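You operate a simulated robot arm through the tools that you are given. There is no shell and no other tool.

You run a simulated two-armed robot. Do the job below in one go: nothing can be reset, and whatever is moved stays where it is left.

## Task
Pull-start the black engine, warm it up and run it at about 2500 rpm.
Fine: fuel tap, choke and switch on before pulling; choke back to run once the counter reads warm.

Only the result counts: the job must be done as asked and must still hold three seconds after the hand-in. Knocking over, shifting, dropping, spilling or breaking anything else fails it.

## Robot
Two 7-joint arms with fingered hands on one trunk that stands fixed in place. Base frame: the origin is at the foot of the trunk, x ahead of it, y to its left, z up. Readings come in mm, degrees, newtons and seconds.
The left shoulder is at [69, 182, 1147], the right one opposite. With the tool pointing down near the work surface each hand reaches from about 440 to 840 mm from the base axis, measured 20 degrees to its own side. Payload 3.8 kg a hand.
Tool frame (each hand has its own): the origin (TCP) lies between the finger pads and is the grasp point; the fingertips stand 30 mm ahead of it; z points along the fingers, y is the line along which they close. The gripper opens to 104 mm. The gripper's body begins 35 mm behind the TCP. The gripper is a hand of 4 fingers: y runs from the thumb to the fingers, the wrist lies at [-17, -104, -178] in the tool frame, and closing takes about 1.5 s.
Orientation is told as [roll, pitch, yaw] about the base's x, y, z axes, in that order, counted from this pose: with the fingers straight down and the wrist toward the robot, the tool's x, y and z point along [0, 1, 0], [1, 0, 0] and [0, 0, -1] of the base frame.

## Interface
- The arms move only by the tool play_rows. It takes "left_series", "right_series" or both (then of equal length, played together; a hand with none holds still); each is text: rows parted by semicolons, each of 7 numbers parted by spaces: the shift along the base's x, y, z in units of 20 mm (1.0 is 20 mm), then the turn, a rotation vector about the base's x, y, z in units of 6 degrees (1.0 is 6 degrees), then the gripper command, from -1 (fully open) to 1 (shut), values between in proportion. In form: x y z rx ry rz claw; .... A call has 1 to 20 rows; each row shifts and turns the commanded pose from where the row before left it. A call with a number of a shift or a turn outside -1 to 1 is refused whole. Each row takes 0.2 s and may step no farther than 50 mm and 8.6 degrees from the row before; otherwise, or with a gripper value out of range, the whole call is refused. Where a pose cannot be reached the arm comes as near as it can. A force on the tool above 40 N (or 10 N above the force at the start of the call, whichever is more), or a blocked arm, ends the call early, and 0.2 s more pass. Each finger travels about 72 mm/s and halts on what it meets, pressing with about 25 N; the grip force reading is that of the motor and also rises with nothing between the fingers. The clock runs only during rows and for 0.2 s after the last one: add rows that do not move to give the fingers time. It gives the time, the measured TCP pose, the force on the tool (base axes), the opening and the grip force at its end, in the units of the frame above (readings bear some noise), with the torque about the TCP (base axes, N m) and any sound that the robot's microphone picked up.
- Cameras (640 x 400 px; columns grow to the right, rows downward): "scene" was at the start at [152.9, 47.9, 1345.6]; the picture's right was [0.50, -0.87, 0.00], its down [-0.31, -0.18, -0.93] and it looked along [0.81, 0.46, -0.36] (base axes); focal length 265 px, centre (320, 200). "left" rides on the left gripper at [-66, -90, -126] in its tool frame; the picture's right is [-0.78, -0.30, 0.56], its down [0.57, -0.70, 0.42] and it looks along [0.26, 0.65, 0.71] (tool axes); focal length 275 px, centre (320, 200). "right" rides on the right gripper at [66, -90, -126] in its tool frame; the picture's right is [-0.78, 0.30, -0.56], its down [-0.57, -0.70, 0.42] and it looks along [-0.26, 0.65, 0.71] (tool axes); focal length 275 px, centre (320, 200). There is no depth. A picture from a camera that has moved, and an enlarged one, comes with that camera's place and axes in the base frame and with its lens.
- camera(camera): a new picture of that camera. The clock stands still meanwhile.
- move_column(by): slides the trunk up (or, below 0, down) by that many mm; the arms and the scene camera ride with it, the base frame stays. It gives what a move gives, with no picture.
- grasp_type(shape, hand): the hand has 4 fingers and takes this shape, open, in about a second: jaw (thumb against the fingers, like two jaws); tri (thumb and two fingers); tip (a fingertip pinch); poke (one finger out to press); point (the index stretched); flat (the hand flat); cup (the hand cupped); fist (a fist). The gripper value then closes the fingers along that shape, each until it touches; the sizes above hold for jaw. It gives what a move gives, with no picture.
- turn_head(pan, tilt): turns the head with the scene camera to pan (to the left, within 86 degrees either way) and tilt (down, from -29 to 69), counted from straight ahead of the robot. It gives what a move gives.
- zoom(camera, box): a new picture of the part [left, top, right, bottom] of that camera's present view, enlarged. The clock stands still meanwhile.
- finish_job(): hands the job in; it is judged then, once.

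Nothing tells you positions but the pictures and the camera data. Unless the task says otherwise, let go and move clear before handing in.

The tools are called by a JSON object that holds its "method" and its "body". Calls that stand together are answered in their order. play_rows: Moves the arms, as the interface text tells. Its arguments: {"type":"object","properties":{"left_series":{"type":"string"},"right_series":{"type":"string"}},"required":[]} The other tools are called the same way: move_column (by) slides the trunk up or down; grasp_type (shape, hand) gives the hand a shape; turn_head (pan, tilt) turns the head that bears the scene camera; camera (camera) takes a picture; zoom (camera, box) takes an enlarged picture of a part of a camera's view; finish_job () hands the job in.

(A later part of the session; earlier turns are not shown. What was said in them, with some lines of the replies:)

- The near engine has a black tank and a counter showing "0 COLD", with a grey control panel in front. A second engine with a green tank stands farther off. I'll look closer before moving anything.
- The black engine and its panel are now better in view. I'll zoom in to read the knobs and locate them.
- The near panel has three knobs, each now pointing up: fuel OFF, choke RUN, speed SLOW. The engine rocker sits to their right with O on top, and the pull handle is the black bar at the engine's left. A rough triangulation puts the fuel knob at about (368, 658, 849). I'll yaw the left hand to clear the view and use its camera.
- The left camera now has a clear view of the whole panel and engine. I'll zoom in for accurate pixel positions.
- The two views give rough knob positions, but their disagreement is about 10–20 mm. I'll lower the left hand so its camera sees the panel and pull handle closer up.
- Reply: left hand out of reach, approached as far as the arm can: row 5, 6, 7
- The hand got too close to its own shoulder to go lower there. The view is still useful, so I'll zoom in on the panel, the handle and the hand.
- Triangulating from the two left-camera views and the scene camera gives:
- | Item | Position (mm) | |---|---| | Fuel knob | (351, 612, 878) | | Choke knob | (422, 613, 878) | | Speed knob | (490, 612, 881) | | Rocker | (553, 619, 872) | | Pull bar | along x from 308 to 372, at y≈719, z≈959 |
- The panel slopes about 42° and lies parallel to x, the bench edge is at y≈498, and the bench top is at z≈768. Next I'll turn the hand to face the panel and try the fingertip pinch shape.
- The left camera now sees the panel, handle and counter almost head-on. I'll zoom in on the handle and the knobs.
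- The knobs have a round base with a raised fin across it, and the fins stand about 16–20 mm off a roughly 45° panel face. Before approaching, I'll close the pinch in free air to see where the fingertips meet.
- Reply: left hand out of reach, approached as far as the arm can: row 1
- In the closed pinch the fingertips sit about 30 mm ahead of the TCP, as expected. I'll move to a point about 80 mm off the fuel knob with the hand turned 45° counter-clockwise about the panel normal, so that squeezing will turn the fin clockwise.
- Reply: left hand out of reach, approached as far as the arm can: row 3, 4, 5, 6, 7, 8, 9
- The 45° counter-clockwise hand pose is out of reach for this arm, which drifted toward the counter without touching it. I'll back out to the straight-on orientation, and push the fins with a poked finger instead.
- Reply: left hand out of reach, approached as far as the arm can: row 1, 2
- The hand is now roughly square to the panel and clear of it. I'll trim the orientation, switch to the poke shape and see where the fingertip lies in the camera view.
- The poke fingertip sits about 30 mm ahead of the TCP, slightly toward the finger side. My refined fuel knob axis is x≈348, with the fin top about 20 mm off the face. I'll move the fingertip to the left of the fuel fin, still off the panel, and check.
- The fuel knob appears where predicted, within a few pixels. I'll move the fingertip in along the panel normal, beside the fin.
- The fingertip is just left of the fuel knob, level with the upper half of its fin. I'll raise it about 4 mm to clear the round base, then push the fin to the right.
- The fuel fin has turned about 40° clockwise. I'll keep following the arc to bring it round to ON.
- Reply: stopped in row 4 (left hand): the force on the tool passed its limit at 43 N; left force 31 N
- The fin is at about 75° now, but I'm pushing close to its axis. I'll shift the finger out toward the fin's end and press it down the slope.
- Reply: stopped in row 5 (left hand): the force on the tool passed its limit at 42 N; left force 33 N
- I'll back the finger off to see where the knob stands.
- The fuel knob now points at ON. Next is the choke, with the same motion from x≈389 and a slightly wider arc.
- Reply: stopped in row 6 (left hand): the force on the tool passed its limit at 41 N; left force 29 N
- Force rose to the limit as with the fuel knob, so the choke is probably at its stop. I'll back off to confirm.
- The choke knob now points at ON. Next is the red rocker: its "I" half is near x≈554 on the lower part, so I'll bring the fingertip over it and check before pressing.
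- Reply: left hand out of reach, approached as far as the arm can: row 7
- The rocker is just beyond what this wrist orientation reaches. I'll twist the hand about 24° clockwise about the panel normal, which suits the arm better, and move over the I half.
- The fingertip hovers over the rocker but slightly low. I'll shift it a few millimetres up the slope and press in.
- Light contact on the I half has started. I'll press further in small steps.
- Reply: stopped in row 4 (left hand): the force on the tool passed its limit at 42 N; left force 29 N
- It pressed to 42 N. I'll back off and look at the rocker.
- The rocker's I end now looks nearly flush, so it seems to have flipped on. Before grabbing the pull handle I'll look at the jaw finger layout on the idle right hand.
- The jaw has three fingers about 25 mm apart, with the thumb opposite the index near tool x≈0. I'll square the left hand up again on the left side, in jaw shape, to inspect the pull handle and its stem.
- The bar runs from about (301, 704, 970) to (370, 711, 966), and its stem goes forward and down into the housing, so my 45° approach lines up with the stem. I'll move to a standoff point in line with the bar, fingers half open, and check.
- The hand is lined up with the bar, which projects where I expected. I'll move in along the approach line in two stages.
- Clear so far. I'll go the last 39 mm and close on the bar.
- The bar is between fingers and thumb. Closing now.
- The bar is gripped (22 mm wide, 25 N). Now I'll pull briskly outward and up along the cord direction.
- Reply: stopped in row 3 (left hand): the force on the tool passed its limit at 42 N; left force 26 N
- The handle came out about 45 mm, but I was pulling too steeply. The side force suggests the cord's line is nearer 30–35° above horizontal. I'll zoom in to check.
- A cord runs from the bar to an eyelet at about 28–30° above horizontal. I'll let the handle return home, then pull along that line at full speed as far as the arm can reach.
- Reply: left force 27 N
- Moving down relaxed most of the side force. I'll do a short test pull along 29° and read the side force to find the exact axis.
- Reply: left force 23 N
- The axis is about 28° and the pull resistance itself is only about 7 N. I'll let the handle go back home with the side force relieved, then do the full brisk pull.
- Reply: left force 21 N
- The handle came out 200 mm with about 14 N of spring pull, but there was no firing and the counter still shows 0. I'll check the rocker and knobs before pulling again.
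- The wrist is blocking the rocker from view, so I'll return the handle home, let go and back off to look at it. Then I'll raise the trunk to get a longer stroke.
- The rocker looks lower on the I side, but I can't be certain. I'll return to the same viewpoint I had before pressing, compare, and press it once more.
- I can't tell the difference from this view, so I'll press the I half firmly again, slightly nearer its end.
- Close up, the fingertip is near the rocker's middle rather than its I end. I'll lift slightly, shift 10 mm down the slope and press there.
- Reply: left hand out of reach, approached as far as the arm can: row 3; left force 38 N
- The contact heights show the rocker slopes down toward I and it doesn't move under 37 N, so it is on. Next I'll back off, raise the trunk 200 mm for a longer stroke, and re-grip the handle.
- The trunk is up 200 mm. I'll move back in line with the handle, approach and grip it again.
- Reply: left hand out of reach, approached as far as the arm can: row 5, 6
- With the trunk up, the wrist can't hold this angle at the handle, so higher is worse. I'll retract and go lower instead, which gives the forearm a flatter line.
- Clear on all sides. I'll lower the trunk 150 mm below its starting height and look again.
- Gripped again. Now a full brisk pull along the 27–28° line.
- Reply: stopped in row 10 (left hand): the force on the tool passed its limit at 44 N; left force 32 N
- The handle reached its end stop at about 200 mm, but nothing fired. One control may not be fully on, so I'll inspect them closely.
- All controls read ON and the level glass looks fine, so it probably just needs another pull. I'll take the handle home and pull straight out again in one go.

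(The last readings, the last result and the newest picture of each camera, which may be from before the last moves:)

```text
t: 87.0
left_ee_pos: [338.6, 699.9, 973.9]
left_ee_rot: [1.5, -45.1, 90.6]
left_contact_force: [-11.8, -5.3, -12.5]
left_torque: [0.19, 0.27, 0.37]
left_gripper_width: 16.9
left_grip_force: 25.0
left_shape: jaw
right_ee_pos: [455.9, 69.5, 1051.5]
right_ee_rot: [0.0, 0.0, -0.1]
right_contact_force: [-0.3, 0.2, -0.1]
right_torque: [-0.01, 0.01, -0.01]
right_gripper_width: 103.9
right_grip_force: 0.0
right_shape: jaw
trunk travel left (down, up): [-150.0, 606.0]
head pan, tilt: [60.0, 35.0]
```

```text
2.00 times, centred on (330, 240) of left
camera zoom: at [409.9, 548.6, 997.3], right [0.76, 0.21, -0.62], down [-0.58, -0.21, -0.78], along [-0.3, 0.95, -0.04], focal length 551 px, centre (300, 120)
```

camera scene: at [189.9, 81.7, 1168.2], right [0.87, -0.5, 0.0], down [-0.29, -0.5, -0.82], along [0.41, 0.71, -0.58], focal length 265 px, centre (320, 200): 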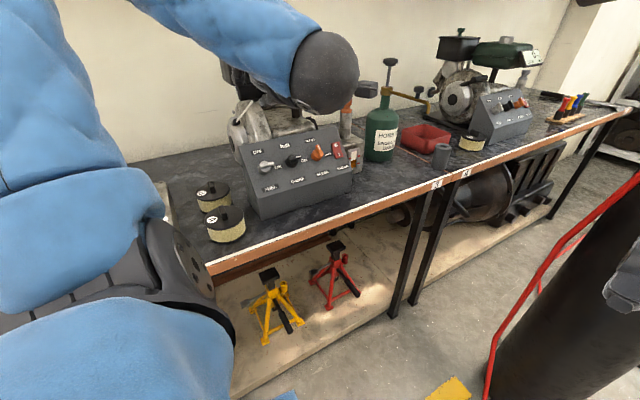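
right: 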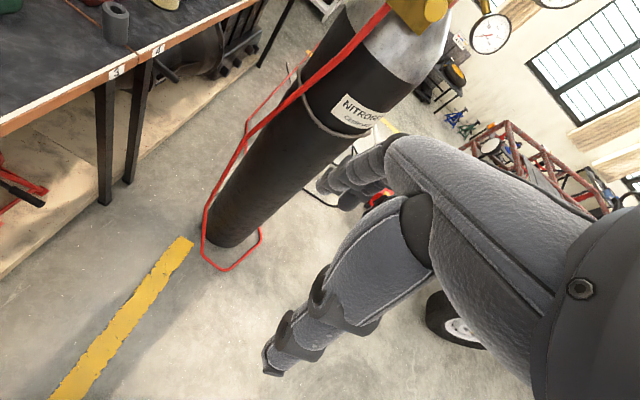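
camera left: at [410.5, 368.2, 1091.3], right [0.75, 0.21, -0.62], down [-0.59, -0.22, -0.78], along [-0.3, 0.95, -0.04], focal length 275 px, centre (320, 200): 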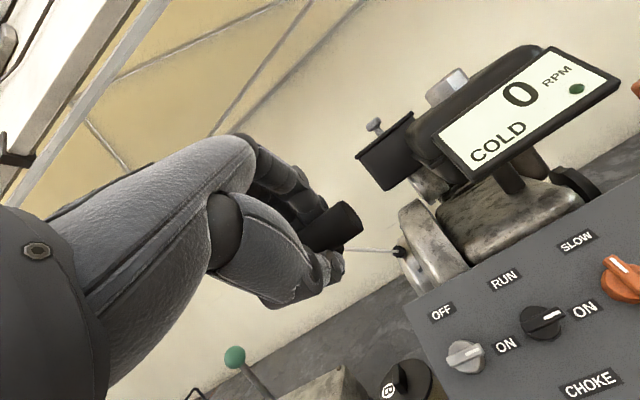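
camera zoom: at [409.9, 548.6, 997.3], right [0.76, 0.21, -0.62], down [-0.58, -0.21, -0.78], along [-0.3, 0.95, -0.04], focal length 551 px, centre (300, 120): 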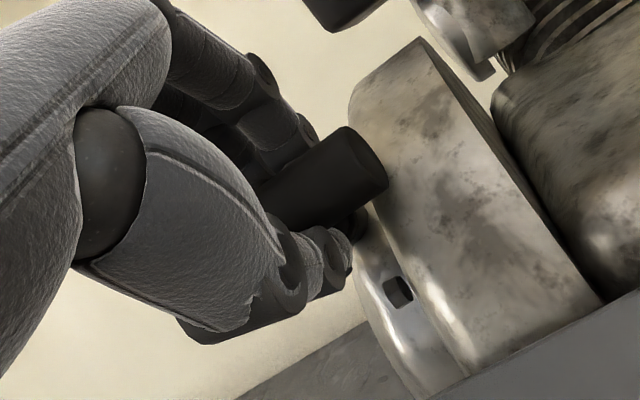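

{"method": "play_rows", "body": {"left_series": "0 -1 0.52 0 0 0 1;0 -1 0.52 0 0 0 1;0 -1 0.52 0 0 0 1;0 -1 0.52 0 0 0 1;0 -1 0.52 0 0 0 1;0 -1 0.52 0 0 0 1;0 -1 0.52 0 0 0 1;0 -1 0.52 0 0 0 1;0 -1 0.52 0 0 0 1;0 -0.3 0.16 0 0 0 1"}}

{"method": "camera", "body": {"camera": "left"}}

```text
t: 89.2
left_ee_pos: [338.8, 517.9, 1068.4]
left_ee_rot: [2.1, -44.5, 90.5]
left_contact_force: [-11.3, 30.0, -22.3]
left_torque: [0.27, 0.2, 0.15]
left_gripper_width: 15.3
left_grip_force: 25.4
left_shape: jaw
right_ee_pos: [456.9, 73.9, 1050.4]
right_ee_rot: [-0.3, 0.0, -0.1]
right_contact_force: [0.0, -0.5, 0.8]
right_torque: [0.01, 0.01, 0.02]
right_gripper_width: 103.7
right_grip_force: 0.1
right_shape: jaw
trunk travel left (down, up): [-150.0, 606.0]
head pan, tilt: [60.0, 35.0]
```

```text
taken
camera left: at [410.8, 367.4, 1091.5], right [0.75, 0.21, -0.62], down [-0.59, -0.22, -0.78], along [-0.3, 0.95, -0.05], focal length 275 px, centre (320, 200)
```

left: 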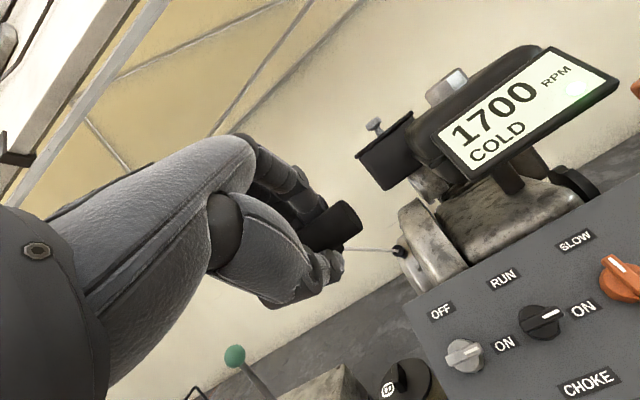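

The engine caught: the counter reads 1700 RPM, still COLD. I'll bring the handle home gently, let go and back off while it warms up.

{"method": "play_rows", "body": {"left_series": "0 1 -0.53 0 0 0 1;0 1 -0.53 0 0 0 1;0 1 -0.53 0 0 0 1;0 1 -0.53 0 0 0 1;0 1 -0.53 0 0 0 1;0 1 -0.53 0 0 0 1;0 1 -0.53 0 0 0 1;0 1 -0.53 0 0 0 1;0 1 -0.53 0 0 0 1;0 0.2 -0.12 0 0 0 1;0 0 0 0 0 0 1"}}

{"method": "play_rows", "body": {"left_series": "0 0 0 0 0 0 -0.15;0 0 0 0 0 0 -0.15;0 0 0 0 0 0 -0.15;0 0 0 0 0 0 -0.15;0 0 0 0 0 0 -0.15"}}

{"method": "camera", "body": {"camera": "left"}}

```text
t: 91.6
left_ee_pos: [339.3, 697.2, 973.8]
left_ee_rot: [1.6, -45.2, 90.6]
left_contact_force: [-8.1, 0.9, -5.3]
left_torque: [0.3, 0.27, 0.24]
left_gripper_width: 17.3
left_grip_force: 25.2
left_shape: jaw
right_ee_pos: [454.9, 69.0, 1052.2]
right_ee_rot: [0.0, 0.1, -0.1]
right_contact_force: [-0.4, 0.2, -0.4]
right_torque: [0.01, -0.02, -0.01]
right_gripper_width: 103.7
right_grip_force: 0.1
right_shape: jaw
trunk travel left (down, up): [-150.0, 606.0]
head pan, tilt: [60.0, 35.0]
```

```text
t: 92.8
left_ee_pos: [340.5, 696.2, 973.6]
left_ee_rot: [1.6, -45.2, 90.6]
left_contact_force: [0.0, 0.0, -0.9]
left_torque: [-0.01, -0.01, 0.03]
left_gripper_width: 59.3
left_grip_force: 0.1
left_shape: jaw
right_ee_pos: [456.9, 68.0, 1051.4]
right_ee_rot: [0.1, 0.1, -0.1]
right_contact_force: [0.3, 0.0, -0.3]
right_torque: [-0.01, 0.01, -0.01]
right_gripper_width: 103.6
right_grip_force: 0.1
right_shape: jaw
trunk travel left (down, up): [-150.0, 606.0]
head pan, tilt: [60.0, 35.0]
```

```text
taken
camera left: at [410.7, 545.1, 996.4], right [0.76, 0.21, -0.62], down [-0.58, -0.21, -0.79], along [-0.29, 0.96, -0.04], focal length 275 px, centre (320, 200)
```

left: 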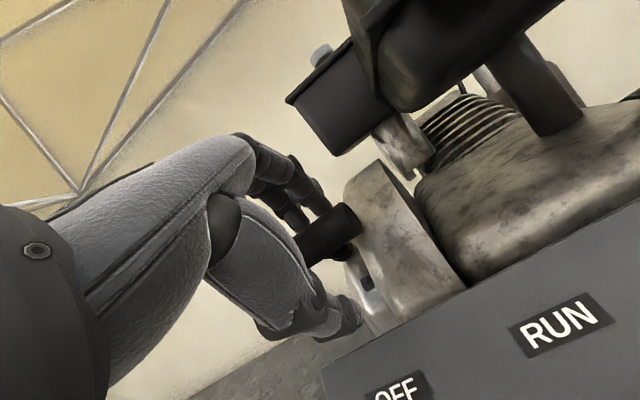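

{"method": "play_rows", "body": {"left_series": "0 -0.4 0.4 0 0 0 -0.5;0 -0.8 0.8 0 0 0 -0.5;0 -0.8 0.8 0 0 0 -0.5;0 -0.8 0.8 0 0 0 -0.5;0 -0.8 0.8 0 0 0 -0.5;0.5 -1 0.2 0 0 0 -0.5;1 -1 -0.6 0 0 0 -0.5;1 -0.8 -1 0 0 0 -0.5;1 -0.3 -1 0 0 0 -0.5;0.5 0 -1 0 0 0 -0.5"}}

{"method": "grasp_type", "body": {"shape": "poke", "hand": "left"}}

{"method": "camera", "body": {"camera": "left"}}

{"method": "camera", "body": {"camera": "scene"}}

```text
t: 95.0
left_ee_pos: [419.0, 560.0, 976.8]
left_ee_rot: [1.5, -45.3, 90.6]
left_contact_force: [0.6, 0.2, 0.6]
left_torque: [0.01, 0.04, -0.01]
left_gripper_width: 77.9
left_grip_force: 0.1
left_shape: jaw
right_ee_pos: [456.1, 69.6, 1051.6]
right_ee_rot: [0.0, 0.1, -0.1]
right_contact_force: [-0.4, 0.0, -0.2]
right_torque: [0.04, 0.01, -0.02]
right_gripper_width: 103.5
right_grip_force: 0.2
right_shape: jaw
trunk travel left (down, up): [-150.0, 606.0]
head pan, tilt: [60.0, 35.0]
```

```text
t: 95.9
left_ee_pos: [419.2, 561.9, 976.4]
left_ee_rot: [1.7, -45.2, 90.7]
left_contact_force: [-0.2, -0.2, -0.1]
left_torque: [0.02, 0.03, 0.01]
left_gripper_width: 0.4
left_grip_force: 0.0
left_shape: poke
right_ee_pos: [456.3, 68.6, 1051.2]
right_ee_rot: [0.0, 0.0, -0.1]
right_contact_force: [-0.8, 0.1, -0.4]
right_torque: [-0.01, -0.02, 0.02]
right_gripper_width: 103.5
right_grip_force: 0.3
right_shape: jaw
trunk travel left (down, up): [-150.0, 606.0]
head pan, tilt: [60.0, 35.0]
```

```text
taken
camera left: at [489.6, 409.8, 999.9], right [0.76, 0.21, -0.62], down [-0.58, -0.21, -0.79], along [-0.29, 0.96, -0.04], focal length 275 px, centre (320, 200)
```

left: 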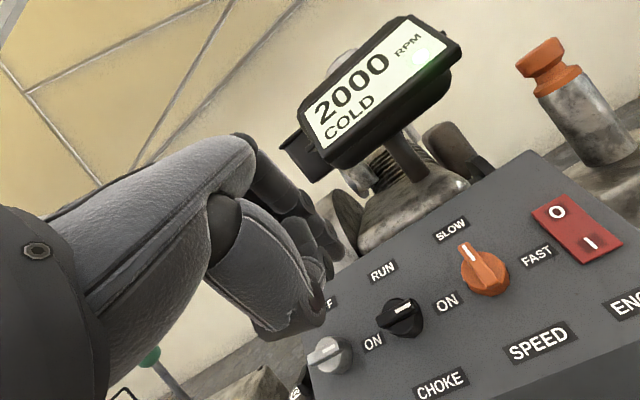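

```text
taken
camera scene: at [189.2, 77.7, 1168.7], right [0.87, -0.5, 0.0], down [-0.29, -0.5, -0.82], along [0.41, 0.71, -0.57], focal length 265 px, centre (320, 200)
```

scene: 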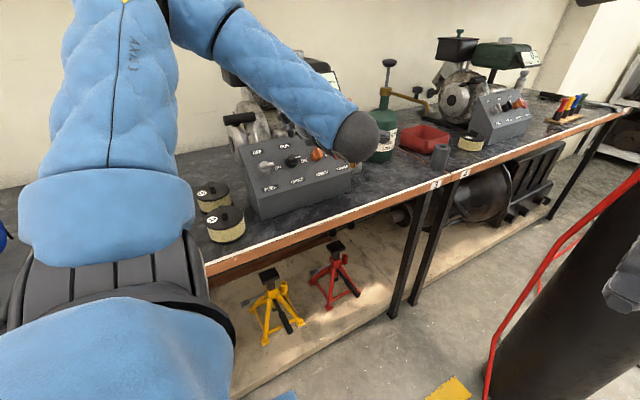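

It reads 2000 RPM and is still COLD. While it warms I'll place the fingertip just below the choke fin, off the panel, and wait.

{"method": "play_rows", "body": {"left_series": "0.11 -0.07 -0.92 0 0 0 -1;0.11 -0.07 -0.92 0 0 0 -1;0.11 -0.07 -0.92 0 0 0 -1;0.11 -0.07 -0.92 0 0 0 -1;0 0 0 0 0 0 -1;0 0 0 0 0 0 -1;0 0 0 0 0 0 -1;0 0 0 0 0 0 -1;0 0 0 0 0 0 -1;0 0 0 0 0 0 -1;0 0 0 0 0 0 -1;0 0 0 0 0 0 -1;0 0 0 0 0 0 -1;0 0 0 0 0 0 -1"}}

{"method": "camera", "body": {"camera": "left"}}

```text
t: 98.9
left_ee_pos: [427.8, 557.6, 900.9]
left_ee_rot: [1.6, -45.3, 90.5]
left_contact_force: [-0.2, 0.2, -0.4]
left_torque: [0.02, -0.03, -0.02]
left_gripper_width: 0.0
left_grip_force: 0.1
left_shape: poke
right_ee_pos: [455.5, 69.1, 1051.5]
right_ee_rot: [0.1, 0.0, -0.2]
right_contact_force: [-0.5, 0.2, 0.2]
right_torque: [-0.02, 0.02, -0.02]
right_gripper_width: 103.6
right_grip_force: 0.1
right_shape: jaw
trunk travel left (down, up): [-150.0, 606.0]
head pan, tilt: [60.0, 35.0]
```

```text
taken
camera left: at [498.9, 405.7, 925.4], right [0.76, 0.21, -0.62], down [-0.58, -0.21, -0.79], along [-0.29, 0.96, -0.04], focal length 275 px, centre (320, 200)
```

left: 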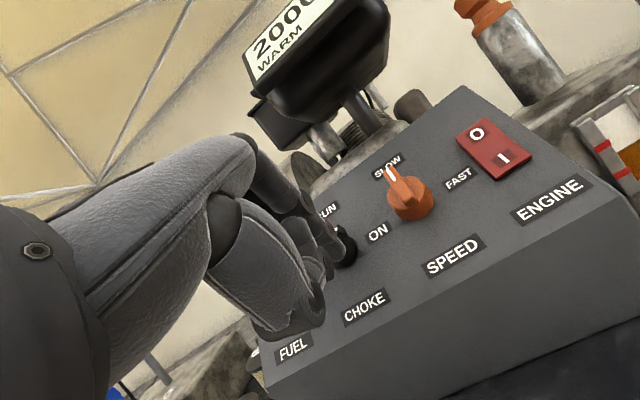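

The counter reads WARM at 2000 RPM. Now the choke goes back to RUN, after a close look at the finger position.

{"method": "zoom", "body": {"camera": "left", "box": [240, 150, 420, 300]}}

{"method": "zoom", "body": {"camera": "scene", "box": [230, 60, 380, 200]}}

```text
2.67 times, centred on (330, 225) of left
camera zoom: at [498.9, 405.7, 925.4], right [0.76, 0.21, -0.62], down [-0.58, -0.21, -0.79], along [-0.29, 0.96, -0.04], focal length 734 px, centre (293, 133)
```

zoom: 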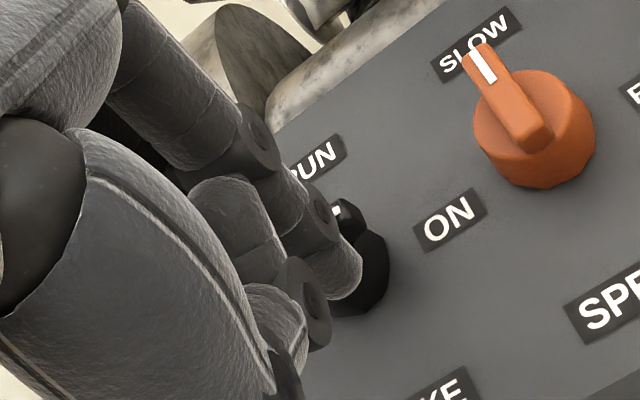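

```text
2.86 times, centred on (305, 130) of scene
camera zoom: at [189.2, 77.7, 1168.7], right [0.87, -0.5, 0.0], down [-0.29, -0.5, -0.82], along [0.41, 0.71, -0.57], focal length 756 px, centre (363, 400)
```

zoom: 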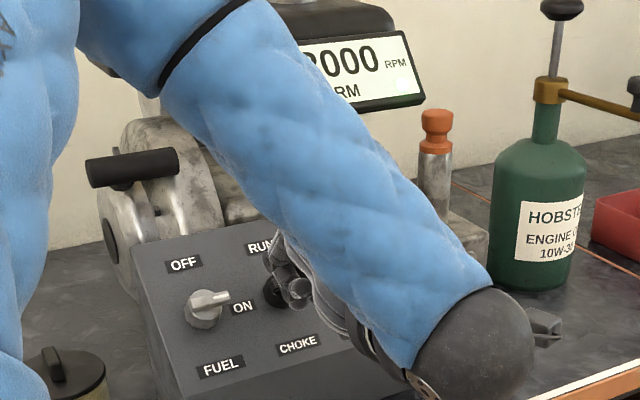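

{"method": "play_rows", "body": {"left_series": "0 0.49 -0.49 0 0 0 -1;0 0.49 -0.49 0 0 0 -1;0 0 0 0 0 0 -1;0.01 0.424 0.424 0 0 0 -1;0.135 0.159 0.159 0 0 0 -1;0.085 0.145 0.145 0 0 0 -1;0 0 0 0 0 0 -1"}}

{"method": "zoom", "body": {"camera": "left", "box": [240, 150, 420, 300]}}

```text
t: 100.5
left_ee_pos: [432.7, 587.6, 902.8]
left_ee_rot: [1.3, -45.4, 90.6]
left_contact_force: [7.1, -36.2, 14.1]
left_torque: [-0.43, 0.1, 0.35]
left_gripper_width: 0.0
left_grip_force: 0.1
left_shape: poke
right_ee_pos: [456.7, 64.7, 1052.1]
right_ee_rot: [0.3, 0.0, -0.1]
right_contact_force: [0.1, 0.4, -0.3]
right_torque: [-0.03, -0.04, -0.01]
right_gripper_width: 103.6
right_grip_force: 0.1
right_shape: jaw
trunk travel left (down, up): [-150.0, 606.0]
head pan, tilt: [60.0, 35.0]
```

```text
2.67 times, centred on (330, 225) of left
camera zoom: at [503.4, 435.1, 925.0], right [0.76, 0.21, -0.61], down [-0.58, -0.2, -0.79], along [-0.29, 0.96, -0.03], focal length 734 px, centre (293, 133)
```

zoom: 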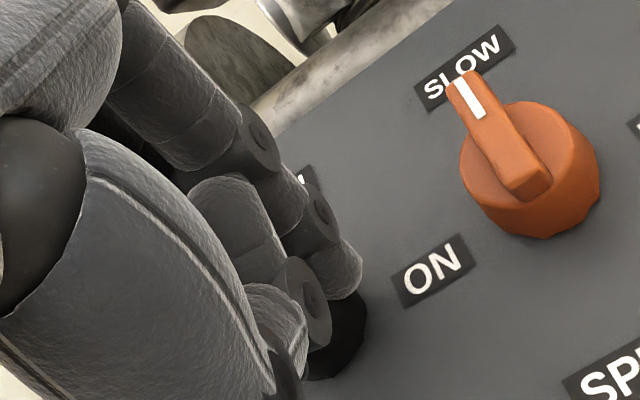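

Pushing up the slope made the fingertip ride up over the fin. I'll lift off, go above the fin's left tail and push that down instead, the same push direction that worked before.

{"method": "play_rows", "body": {"left_series": "0 -0.4 0.4 0 0 0 -1;0 -0.4 0.4 0 0 0 -1;-0.75 0.43 0.43 0 0 0 -1;-0.7 0.42 0.42 0 0 0 -1;0 0 0 0 0 0 -1"}}

{"method": "zoom", "body": {"camera": "left", "box": [240, 150, 420, 300]}}

{"method": "camera", "body": {"camera": "left"}}

```text
t: 101.7
left_ee_pos: [403.5, 593.1, 930.9]
left_ee_rot: [1.5, -45.4, 90.6]
left_contact_force: [0.1, 0.3, -0.3]
left_torque: [0.0, -0.01, -0.02]
left_gripper_width: 0.2
left_grip_force: 0.0
left_shape: poke
right_ee_pos: [456.7, 69.8, 1052.5]
right_ee_rot: [0.0, 0.1, -0.1]
right_contact_force: [-0.2, 0.4, 0.9]
right_torque: [-0.02, -0.02, 0.0]
right_gripper_width: 103.6
right_grip_force: 0.1
right_shape: jaw
trunk travel left (down, up): [-150.0, 606.0]
head pan, tilt: [60.0, 35.0]
```

```text
2.67 times, centred on (330, 225) of left
camera zoom: at [474.5, 441.5, 955.0], right [0.76, 0.21, -0.62], down [-0.58, -0.21, -0.79], along [-0.29, 0.95, -0.04], focal length 734 px, centre (293, 133)
```

zoom: 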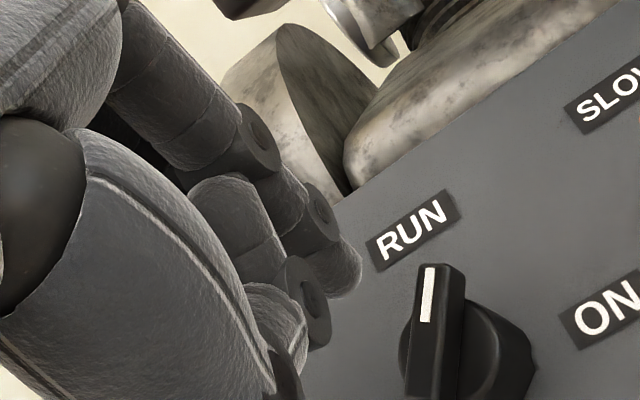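

```text
taken
camera left: at [474.5, 441.5, 955.0], right [0.76, 0.21, -0.62], down [-0.58, -0.21, -0.79], along [-0.29, 0.95, -0.04], focal length 275 px, centre (320, 200)
```

left: 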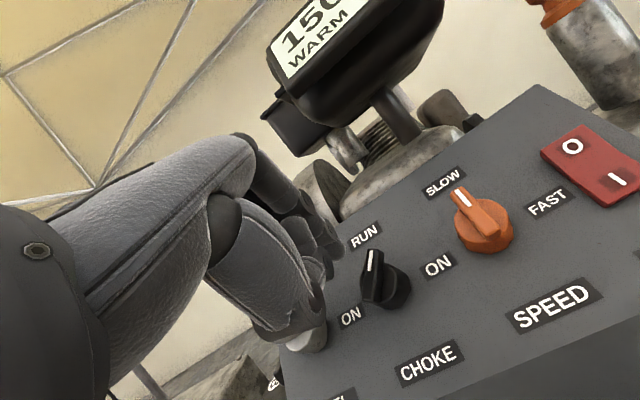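

The choke did turn most of the way: it sits about 35° short of RUN, and the RPM fell to about 1500. I'll come at the pointer from its right side and push it left to the stop.

{"method": "play_rows", "body": {"left_series": "0 -0.28 0.28 0 0 0 -1;1 -0.17 -0.17 0 0 0 -1;1 -0.17 -0.17 0 0 0 -1;0.125 0 0 0 0 0 -1;0 0.55 -0.55 0 0 0 -1;0 0.55 -0.55 0 0 0 -1;0 0 0 0 0 0 -1"}}

{"method": "zoom", "body": {"camera": "left", "box": [240, 150, 420, 300]}}

```text
t: 103.3
left_ee_pos: [448.5, 597.5, 917.1]
left_ee_rot: [0.8, -45.7, 90.9]
left_contact_force: [7.8, -27.9, 32.8]
left_torque: [-0.61, 0.15, 0.3]
left_gripper_width: 0.0
left_grip_force: 0.1
left_shape: poke
right_ee_pos: [455.2, 65.2, 1052.2]
right_ee_rot: [0.3, -0.1, -0.1]
right_contact_force: [0.0, -0.4, 0.1]
right_torque: [0.02, 0.02, 0.0]
right_gripper_width: 103.6
right_grip_force: 0.0
right_shape: jaw
trunk travel left (down, up): [-150.0, 606.0]
head pan, tilt: [60.0, 35.0]
```

```text
2.67 times, centred on (330, 225) of left
camera zoom: at [518.7, 446.2, 939.1], right [0.77, 0.21, -0.61], down [-0.58, -0.2, -0.79], along [-0.29, 0.96, -0.03], focal length 734 px, centre (293, 133)
```

zoom: 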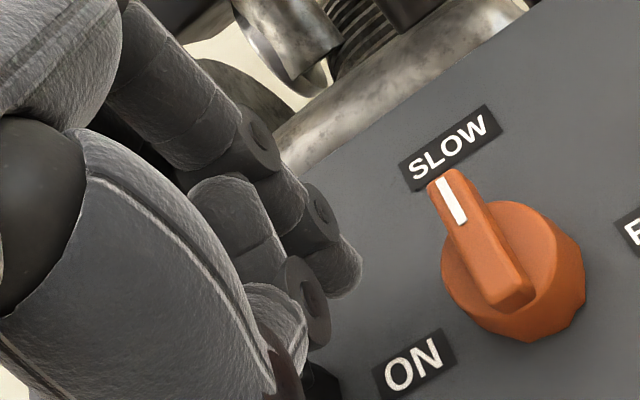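

The curled middle finger touched the knob top from that side. I'll lift off and use the left side: push the fin's lower tail to the right, which turns the pointer up to RUN.

{"method": "play_rows", "body": {"left_series": "0 -0.45 0.45 0 0 0 -1;0 -0.45 0.45 0 0 0 -1;-1 -0.3 -0.3 0 0 0 -1;-1 -0.3 -0.3 0 0 0 -1;-1 -0.3 -0.3 0 0 0 -1;-0.13 -0.05 -0.05 0 0 0 -1;0 0 0 0 0 0 -1"}}

{"method": "camera", "body": {"camera": "left"}}

{"method": "zoom", "body": {"camera": "left", "box": [260, 170, 440, 320]}}

```text
t: 104.9
left_ee_pos: [385.2, 565.0, 906.7]
left_ee_rot: [1.6, -45.2, 90.6]
left_contact_force: [-0.1, 0.2, 1.2]
left_torque: [0.05, -0.02, 0.03]
left_gripper_width: 0.0
left_grip_force: 0.0
left_shape: poke
right_ee_pos: [455.9, 69.0, 1051.4]
right_ee_rot: [0.1, 0.0, -0.1]
right_contact_force: [0.1, 0.7, -0.4]
right_torque: [-0.02, 0.0, 0.0]
right_gripper_width: 103.6
right_grip_force: 0.1
right_shape: jaw
trunk travel left (down, up): [-150.0, 606.0]
head pan, tilt: [60.0, 35.0]
```

```text
taken
camera left: at [455.4, 413.6, 929.9], right [0.76, 0.21, -0.62], down [-0.58, -0.21, -0.79], along [-0.29, 0.95, -0.04], focal length 275 px, centre (320, 200)
```

left: 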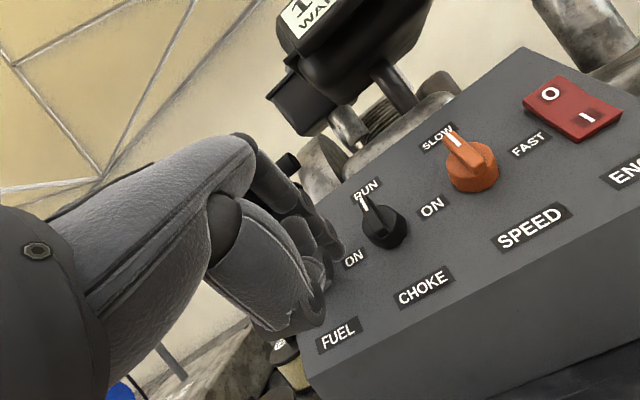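

```text
2.67 times, centred on (350, 245) of left
camera zoom: at [455.4, 413.6, 929.9], right [0.76, 0.21, -0.62], down [-0.58, -0.21, -0.79], along [-0.29, 0.95, -0.04], focal length 734 px, centre (240, 80)
```

zoom: 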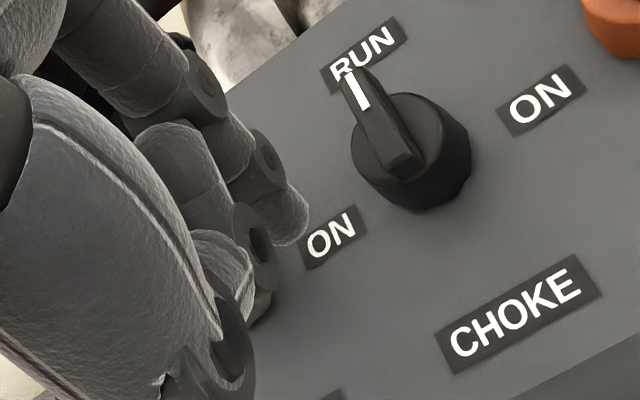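

The choke pointer now lines up with RUN; the earlier contact finished the turn. I'll read the counter.

{"method": "play_rows", "body": {"left_series": "0 -0.5 0.5 0 0 0 -1;0 -0.5 0.8 0 0 0 -1;0 -0.2 1 0 0 0 -1;0 0 1 0 0 0 -1"}}

{"method": "camera", "body": {"camera": "left"}}

{"method": "zoom", "body": {"camera": "scene", "box": [220, 50, 380, 210]}}

```text
t: 105.9
left_ee_pos: [383.8, 538.7, 973.1]
left_ee_rot: [1.5, -45.3, 90.6]
left_contact_force: [0.4, 0.6, 0.0]
left_torque: [0.02, -0.02, 0.03]
left_gripper_width: 0.1
left_grip_force: 0.0
left_shape: poke
right_ee_pos: [456.2, 68.0, 1050.6]
right_ee_rot: [-0.1, 0.0, -0.1]
right_contact_force: [0.7, -0.3, -0.2]
right_torque: [-0.02, 0.02, 0.02]
right_gripper_width: 103.9
right_grip_force: 0.0
right_shape: jaw
trunk travel left (down, up): [-150.0, 606.0]
head pan, tilt: [60.0, 35.0]
```

```text
taken
camera left: at [453.9, 387.9, 997.0], right [0.76, 0.21, -0.62], down [-0.58, -0.21, -0.79], along [-0.29, 0.96, -0.04], focal length 275 px, centre (320, 200)
```

left: 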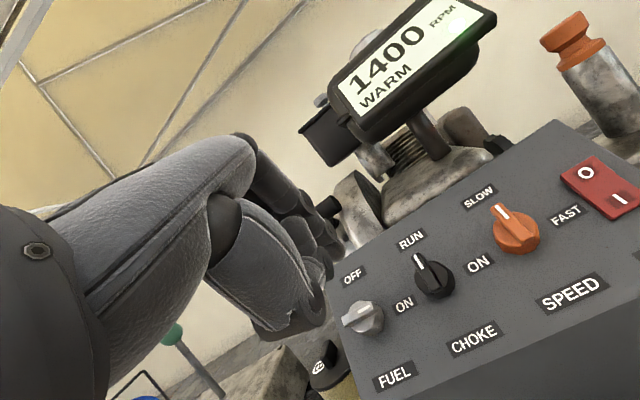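

```text
2.50 times, centred on (300, 130) of scene
camera zoom: at [189.0, 77.6, 1168.7], right [0.87, -0.5, 0.0], down [-0.29, -0.5, -0.82], along [0.41, 0.71, -0.57], focal length 661 px, centre (370, 375)
```

zoom: 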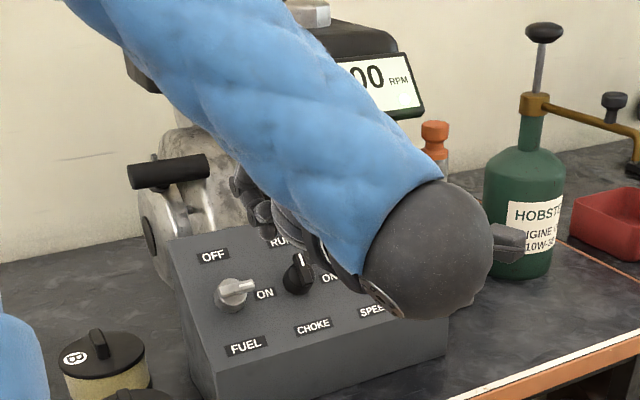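

It idles at 1400 RPM, WARM, with the choke at RUN. Now I'll turn the speed knob partway: approach from the left of its fin and push in small steps while watching the counter.

{"method": "play_rows", "body": {"left_series": "0.842 0.44 -0.44 0 0 0 -1;0.842 0.44 -0.44 0 0 0 -1;0.842 0.44 -0.44 0 0 0 -1;0.842 0.44 -0.44 0 0 0 -1;0.842 0.44 -0.44 0 0 0 -1;0 0 0 0 0 0 -1"}}

{"method": "zoom", "body": {"camera": "left", "box": [240, 130, 440, 300]}}

```text
t: 107.3
left_ee_pos: [466.1, 583.9, 927.1]
left_ee_rot: [1.5, -45.2, 90.6]
left_contact_force: [0.4, 0.4, 0.0]
left_torque: [0.01, 0.01, 0.01]
left_gripper_width: 0.2
left_grip_force: 0.0
left_shape: poke
right_ee_pos: [454.9, 69.0, 1051.1]
right_ee_rot: [0.1, 0.1, -0.1]
right_contact_force: [-0.8, 0.8, -0.4]
right_torque: [-0.02, 0.02, -0.01]
right_gripper_width: 103.5
right_grip_force: 0.1
right_shape: jaw
trunk travel left (down, up): [-150.0, 606.0]
head pan, tilt: [60.0, 35.0]
```

```text
2.35 times, centred on (340, 215) of left
camera zoom: at [537.6, 433.0, 950.9], right [0.76, 0.21, -0.62], down [-0.58, -0.21, -0.79], along [-0.29, 0.96, -0.04], focal length 648 px, centre (273, 165)
```

zoom: 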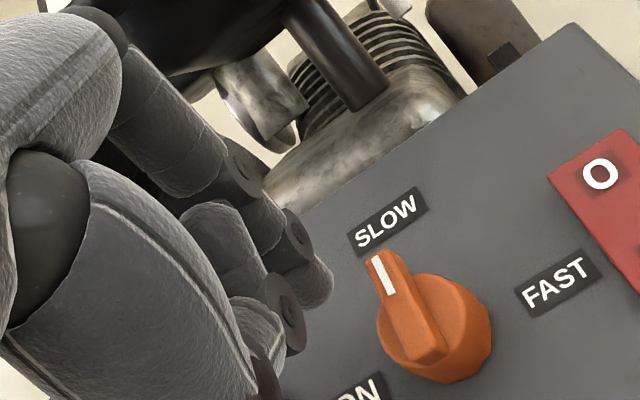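

{"method": "play_rows", "body": {"left_series": "-0.15 0.1 0.1 0 0 0 -1;0 0.5 -0.5 0 0 0 -1;0 0.45 -0.45 0 0 0 -1;0 0 0 0 0 0 -1"}}

{"method": "zoom", "body": {"camera": "left", "box": [240, 130, 440, 300]}}

```text
t: 108.3
left_ee_pos: [462.2, 605.0, 911.2]
left_ee_rot: [1.6, -45.2, 90.6]
left_contact_force: [0.5, 0.6, -0.3]
left_torque: [0.0, 0.01, -0.02]
left_gripper_width: 0.0
left_grip_force: 0.1
left_shape: poke
right_ee_pos: [456.3, 68.7, 1051.3]
right_ee_rot: [0.0, 0.0, -0.1]
right_contact_force: [-0.2, -0.2, -0.5]
right_torque: [-0.01, -0.01, 0.04]
right_gripper_width: 103.7
right_grip_force: 0.0
right_shape: jaw
trunk travel left (down, up): [-150.0, 606.0]
head pan, tilt: [60.0, 35.0]
```

```text
2.35 times, centred on (340, 215) of left
camera zoom: at [533.8, 453.9, 934.3], right [0.76, 0.21, -0.62], down [-0.58, -0.21, -0.79], along [-0.29, 0.96, -0.04], focal length 648 px, centre (273, 165)
```

zoom: 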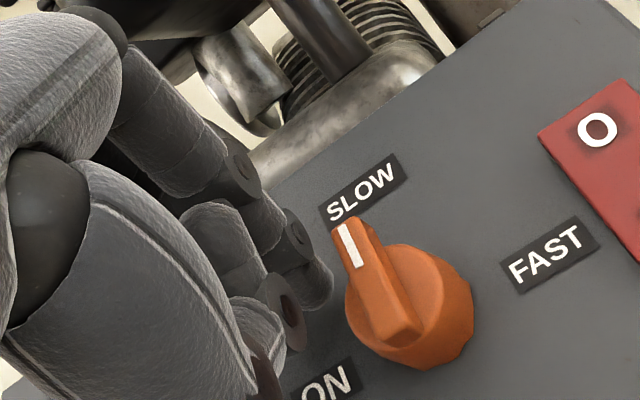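

{"method": "play_rows", "body": {"left_series": "0.5 0 0 0 0 0 -1;0.3 0.13 0.13 0 0 0 -1;0.25 0.06 0.06 0 0 0 -1;0 0 0 0 0 0 -1"}}

{"method": "zoom", "body": {"camera": "left", "box": [240, 130, 440, 300]}}

{"method": "camera", "body": {"camera": "scene"}}

```text
t: 109.3
left_ee_pos: [484.9, 609.7, 915.2]
left_ee_rot: [1.6, -45.3, 90.6]
left_contact_force: [-0.1, -0.3, -0.3]
left_torque: [0.02, 0.02, 0.02]
left_gripper_width: 0.1
left_grip_force: 0.0
left_shape: poke
right_ee_pos: [457.0, 69.9, 1050.9]
right_ee_rot: [0.0, 0.0, -0.2]
right_contact_force: [0.3, -0.4, -0.2]
right_torque: [0.01, 0.03, 0.02]
right_gripper_width: 103.8
right_grip_force: 0.0
right_shape: jaw
trunk travel left (down, up): [-150.0, 606.0]
head pan, tilt: [60.0, 35.0]
```

```text
2.35 times, centred on (340, 215) of left
camera zoom: at [556.5, 458.6, 938.4], right [0.76, 0.21, -0.62], down [-0.58, -0.21, -0.79], along [-0.29, 0.95, -0.04], focal length 648 px, centre (273, 165)
```

zoom: 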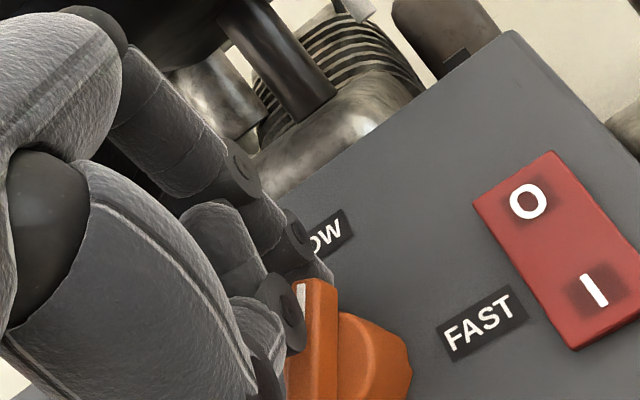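

```text
taken
camera scene: at [189.2, 77.8, 1168.7], right [0.87, -0.5, 0.0], down [-0.29, -0.5, -0.82], along [0.41, 0.71, -0.57], focal length 265 px, centre (320, 200)
```

scene: 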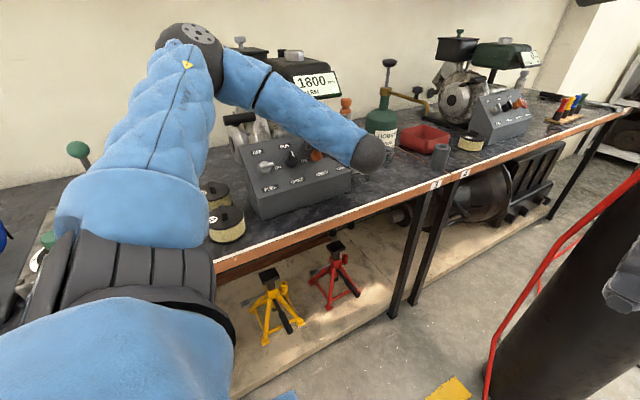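

The fin has moved and the counter reads about 1800. I'll wait a moment for it to settle and read it properly.

{"method": "play_rows", "body": {"left_series": "0 0 0 0 0 0 -1;0 0 0 0 0 0 -1;0 0 0 0 0 0 -1;0 0 0 0 0 0 -1;0 0 0 0 0 0 -1"}}

{"method": "zoom", "body": {"camera": "scene", "box": [270, 50, 370, 110]}}

```text
t: 110.5
left_ee_pos: [486.9, 609.0, 916.0]
left_ee_rot: [1.6, -45.2, 90.7]
left_contact_force: [0.2, 0.2, -0.6]
left_torque: [-0.02, 0.0, 0.01]
left_gripper_width: 0.0
left_grip_force: 0.1
left_shape: poke
right_ee_pos: [455.8, 68.3, 1051.4]
right_ee_rot: [0.0, 0.0, -0.1]
right_contact_force: [-0.4, 0.8, 0.4]
right_torque: [0.0, 0.05, 0.01]
right_gripper_width: 103.4
right_grip_force: 0.0
right_shape: jaw
trunk travel left (down, up): [-150.0, 606.0]
head pan, tilt: [60.0, 35.0]
```

```text
6.40 times, centred on (320, 80) of scene
camera zoom: at [189.2, 77.8, 1168.7], right [0.87, -0.5, 0.0], down [-0.29, -0.5, -0.82], along [0.41, 0.71, -0.57], focal length 1693 px, centre (320, 968)
```

zoom: 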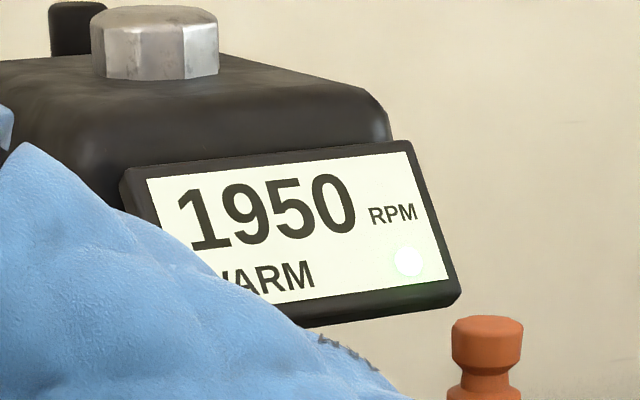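

1950 RPM at roughly 29° of knob turn, so 2500 should be near 58°. I'll nudge it further in small steps.

{"method": "play_rows", "body": {"left_series": "0.23 -0.06 -0.06 0 0 0 -1;0.1 -0.05 -0.05 0 0 0 -1;0 0 0 0 0 0 -1;0 0 0 0 0 0 -1;0 0 0 0 0 0 -1;0 0 0 0 0 0 -1;0 0 0 0 0 0 -1"}}

{"method": "zoom", "body": {"camera": "scene", "box": [270, 50, 370, 110]}}

{"method": "zoom", "body": {"camera": "left", "box": [240, 130, 440, 300]}}

```text
t: 112.1
left_ee_pos: [491.5, 607.1, 912.7]
left_ee_rot: [1.6, -45.2, 90.6]
left_contact_force: [0.0, 1.8, 0.9]
left_torque: [-0.04, 0.01, 0.04]
left_gripper_width: 0.0
left_grip_force: 0.0
left_shape: poke
right_ee_pos: [456.1, 68.2, 1051.3]
right_ee_rot: [0.0, 0.0, -0.1]
right_contact_force: [0.0, -0.2, 0.4]
right_torque: [0.0, 0.01, 0.03]
right_gripper_width: 103.9
right_grip_force: 0.1
right_shape: jaw
trunk travel left (down, up): [-150.0, 606.0]
head pan, tilt: [60.0, 35.0]
```

```text
6.40 times, centred on (320, 80) of scene
camera zoom: at [189.2, 77.7, 1168.7], right [0.87, -0.5, 0.0], down [-0.29, -0.5, -0.82], along [0.41, 0.71, -0.57], focal length 1693 px, centre (320, 968)
```

zoom: 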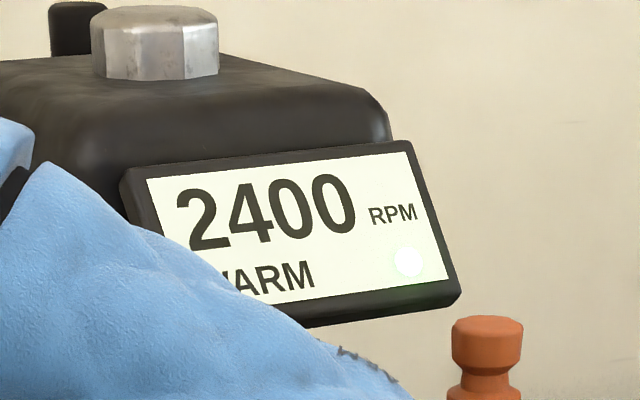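

```text
2.35 times, centred on (340, 215) of left
camera zoom: at [562.4, 456.7, 936.1], right [0.76, 0.21, -0.62], down [-0.58, -0.21, -0.79], along [-0.29, 0.96, -0.04], focal length 648 px, centre (273, 165)
```

zoom: 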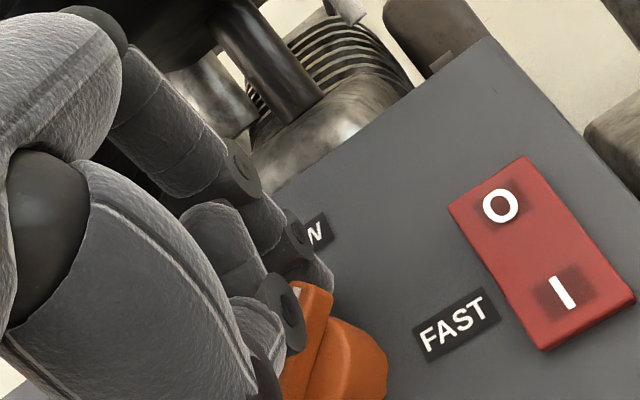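

2400 RPM. I'll wait to see whether it has settled before a last tiny nudge.

{"method": "play_rows", "body": {"left_series": "0 0 0 0 0 0 -1;0 0 0 0 0 0 -1;0 0 0 0 0 0 -1;0 0 0 0 0 0 -1;0 0 0 0 0 0 -1;0 0 0 0 0 0 -1;0 0 0 0 0 0 -1;0 0 0 0 0 0 -1"}}

{"method": "zoom", "body": {"camera": "scene", "box": [270, 50, 370, 110]}}

```text
t: 113.9
left_ee_pos: [491.1, 606.7, 914.3]
left_ee_rot: [1.6, -45.2, 90.5]
left_contact_force: [0.3, 0.2, 1.6]
left_torque: [0.02, 0.0, 0.02]
left_gripper_width: 0.0
left_grip_force: 0.1
left_shape: poke
right_ee_pos: [455.4, 68.9, 1051.3]
right_ee_rot: [0.0, 0.0, -0.1]
right_contact_force: [-0.4, 0.6, -0.3]
right_torque: [0.02, 0.0, 0.0]
right_gripper_width: 103.5
right_grip_force: 0.1
right_shape: jaw
trunk travel left (down, up): [-150.0, 606.0]
head pan, tilt: [60.0, 35.0]
```

```text
6.40 times, centred on (320, 80) of scene
camera zoom: at [189.2, 77.8, 1168.7], right [0.87, -0.5, 0.0], down [-0.29, -0.5, -0.82], along [0.41, 0.71, -0.57], focal length 1693 px, centre (320, 968)
```

zoom: 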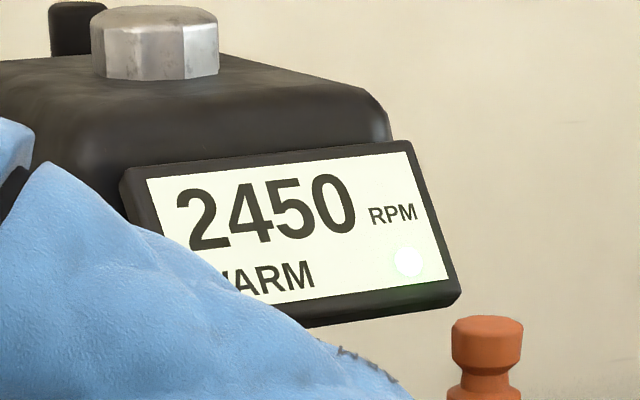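

2450 RPM and settled. One very small nudge should bring it closer to 2500.

{"method": "play_rows", "body": {"left_series": "0.03 -0.015 -0.015 0 0 0 -1;0 0 0 0 0 0 -1;0 0 0 0 0 0 -1;0 0 0 0 0 0 -1;0 0 0 0 0 0 -1;0 0 0 0 0 0 -1;0 0 0 0 0 0 -1;0 0 0 0 0 0 -1;0 0 0 0 0 0 -1;0 0 0 0 0 0 -1"}}

{"method": "zoom", "body": {"camera": "scene", "box": [270, 50, 370, 110]}}

```text
t: 116.1
left_ee_pos: [491.3, 607.0, 912.0]
left_ee_rot: [1.7, -45.2, 90.7]
left_contact_force: [0.0, 0.4, 0.8]
left_torque: [0.02, 0.01, 0.0]
left_gripper_width: 0.1
left_grip_force: 0.1
left_shape: poke
right_ee_pos: [456.0, 68.8, 1052.3]
right_ee_rot: [0.0, 0.0, -0.1]
right_contact_force: [-0.4, 0.0, -0.3]
right_torque: [-0.01, -0.03, 0.0]
right_gripper_width: 103.7
right_grip_force: 0.1
right_shape: jaw
trunk travel left (down, up): [-150.0, 606.0]
head pan, tilt: [60.0, 35.0]
```

```text
6.40 times, centred on (320, 80) of scene
camera zoom: at [189.2, 77.8, 1168.6], right [0.87, -0.5, 0.0], down [-0.29, -0.5, -0.82], along [0.41, 0.71, -0.57], focal length 1693 px, centre (320, 968)
```

zoom: 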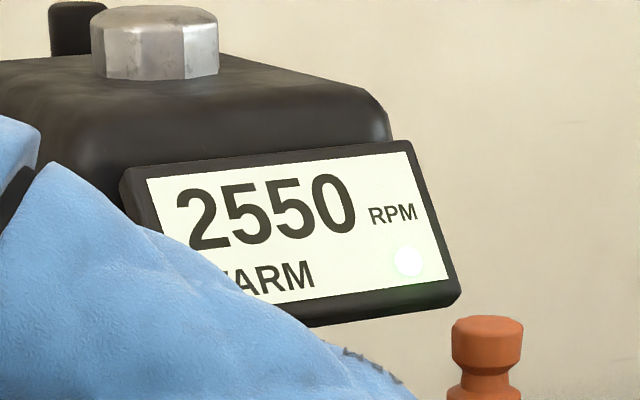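

2550 RPM is close enough. I'll ease the finger away from the fin, up-slope and left first, then straight out.

{"method": "play_rows", "body": {"left_series": "-0.12 0.12 0.12 0 0 0 -1;0 -0.4 0.4 0 0 0 -1;0 -0.6 0.6 0 0 0 -1;0 -0.8 0.8 0 0 0 -1;0 -0.8 0.8 0 0 0 -1;-0.5 -0.8 0.5 0 0 0 -1;-0.5 -0.5 0.3 0 0 0 -1;0 0 0 0 0 0 -1;0 0 0 0 0 0 -1;0 0 0 0 0 0 -1;0 0 0 0 0 0 -1"}}

{"method": "camera", "body": {"camera": "left"}}

{"method": "camera", "body": {"camera": "scene"}}

```text
t: 118.5
left_ee_pos: [467.3, 531.8, 985.5]
left_ee_rot: [1.6, -45.3, 90.6]
left_contact_force: [0.0, 0.2, -0.1]
left_torque: [0.03, -0.01, 0.01]
left_gripper_width: 0.0
left_grip_force: 0.0
left_shape: poke
right_ee_pos: [456.2, 69.2, 1051.9]
right_ee_rot: [-0.1, 0.0, 0.0]
right_contact_force: [0.5, -0.2, -0.6]
right_torque: [0.02, 0.03, -0.02]
right_gripper_width: 103.9
right_grip_force: 0.1
right_shape: jaw
trunk travel left (down, up): [-150.0, 606.0]
head pan, tilt: [60.0, 35.0]
```

```text
taken
camera left: at [538.9, 381.3, 1007.2], right [0.76, 0.21, -0.62], down [-0.58, -0.21, -0.79], along [-0.29, 0.96, -0.04], focal length 275 px, centre (320, 200)
```

left: 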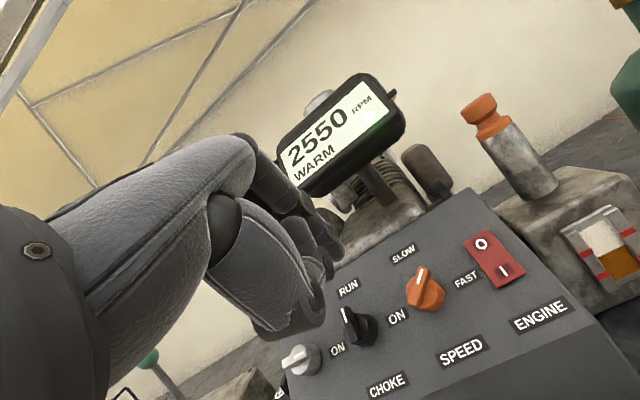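

```text
taken
camera scene: at [189.2, 77.7, 1168.7], right [0.87, -0.5, 0.0], down [-0.29, -0.5, -0.82], along [0.41, 0.71, -0.57], focal length 265 px, centre (320, 200)
```

scene: 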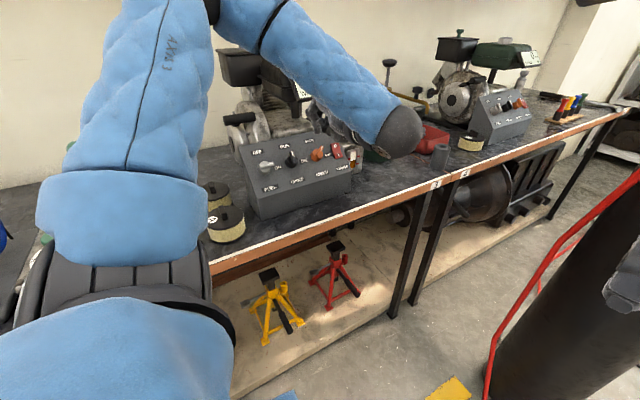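

It holds at 2550 RPM, WARM, with the hand clear. One last check of the knobs and surroundings before handing in.

{"method": "zoom", "body": {"camera": "scene", "box": [190, 100, 370, 250]}}

{"method": "zoom", "body": {"camera": "left", "box": [260, 60, 560, 400]}}

```text
2.67 times, centred on (280, 175) of scene
camera zoom: at [189.2, 77.7, 1168.7], right [0.87, -0.5, 0.0], down [-0.29, -0.5, -0.82], along [0.41, 0.71, -0.57], focal length 706 px, centre (427, 267)
```

zoom: 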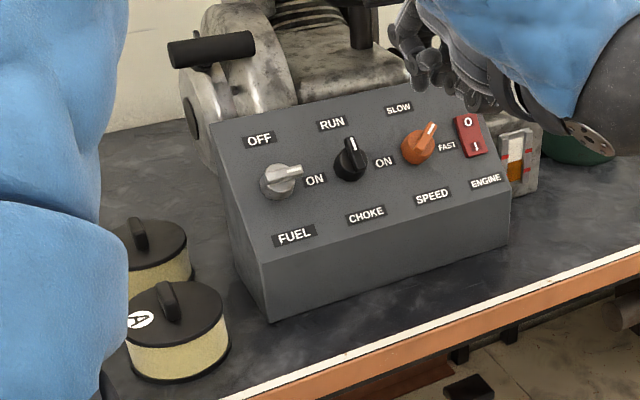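

```text
1.18 times, centred on (410, 230) of left
camera zoom: at [538.9, 381.3, 1007.2], right [0.76, 0.21, -0.62], down [-0.58, -0.21, -0.79], along [-0.29, 0.96, -0.04], focal length 324 px, centre (214, 165)
```

zoom: 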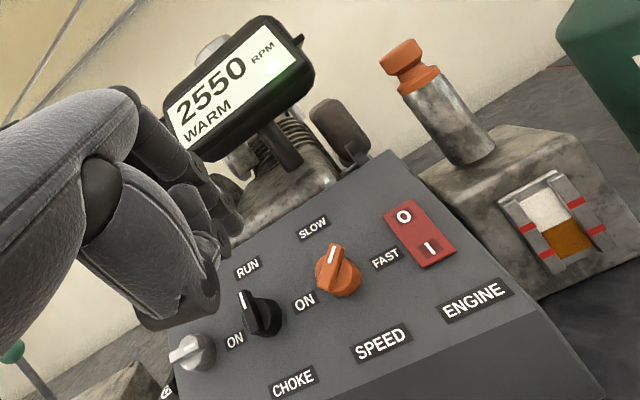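

The engine is running at a steady 2550 RPM and reads WARM. The choke is back at RUN, the fuel tap and switch are on, the handle is home, and nothing else has moved. Both hands are clear, so I'm handing in.

{"method": "finish_job", "body": {}}

```text
The job is handed in.
```

The black engine is running warm at about 2550 rpm on the counter, just above the 2500 you asked for. I've handed the job in; no pass or fail verdict came back.

- **Starting:** the fuel tap, choke and switch were all on before the first pull. The first full-length pulls didn't catch. The engine fired on a later one.
- **Warm-up:** it ran with the choke on until the counter changed from COLD to WARM, then I turned the choke back to RUN. It idled at 1400 rpm after that.
- **Speed:** I turned the speed knob up in small steps. The counter stayed at 2550 for about 2 seconds after I took the hand away.
- **Surroundings:** the pull handle is back in its home position and both hands are clear. In the last pictures I saw nothing knocked over, shifted or spilled.
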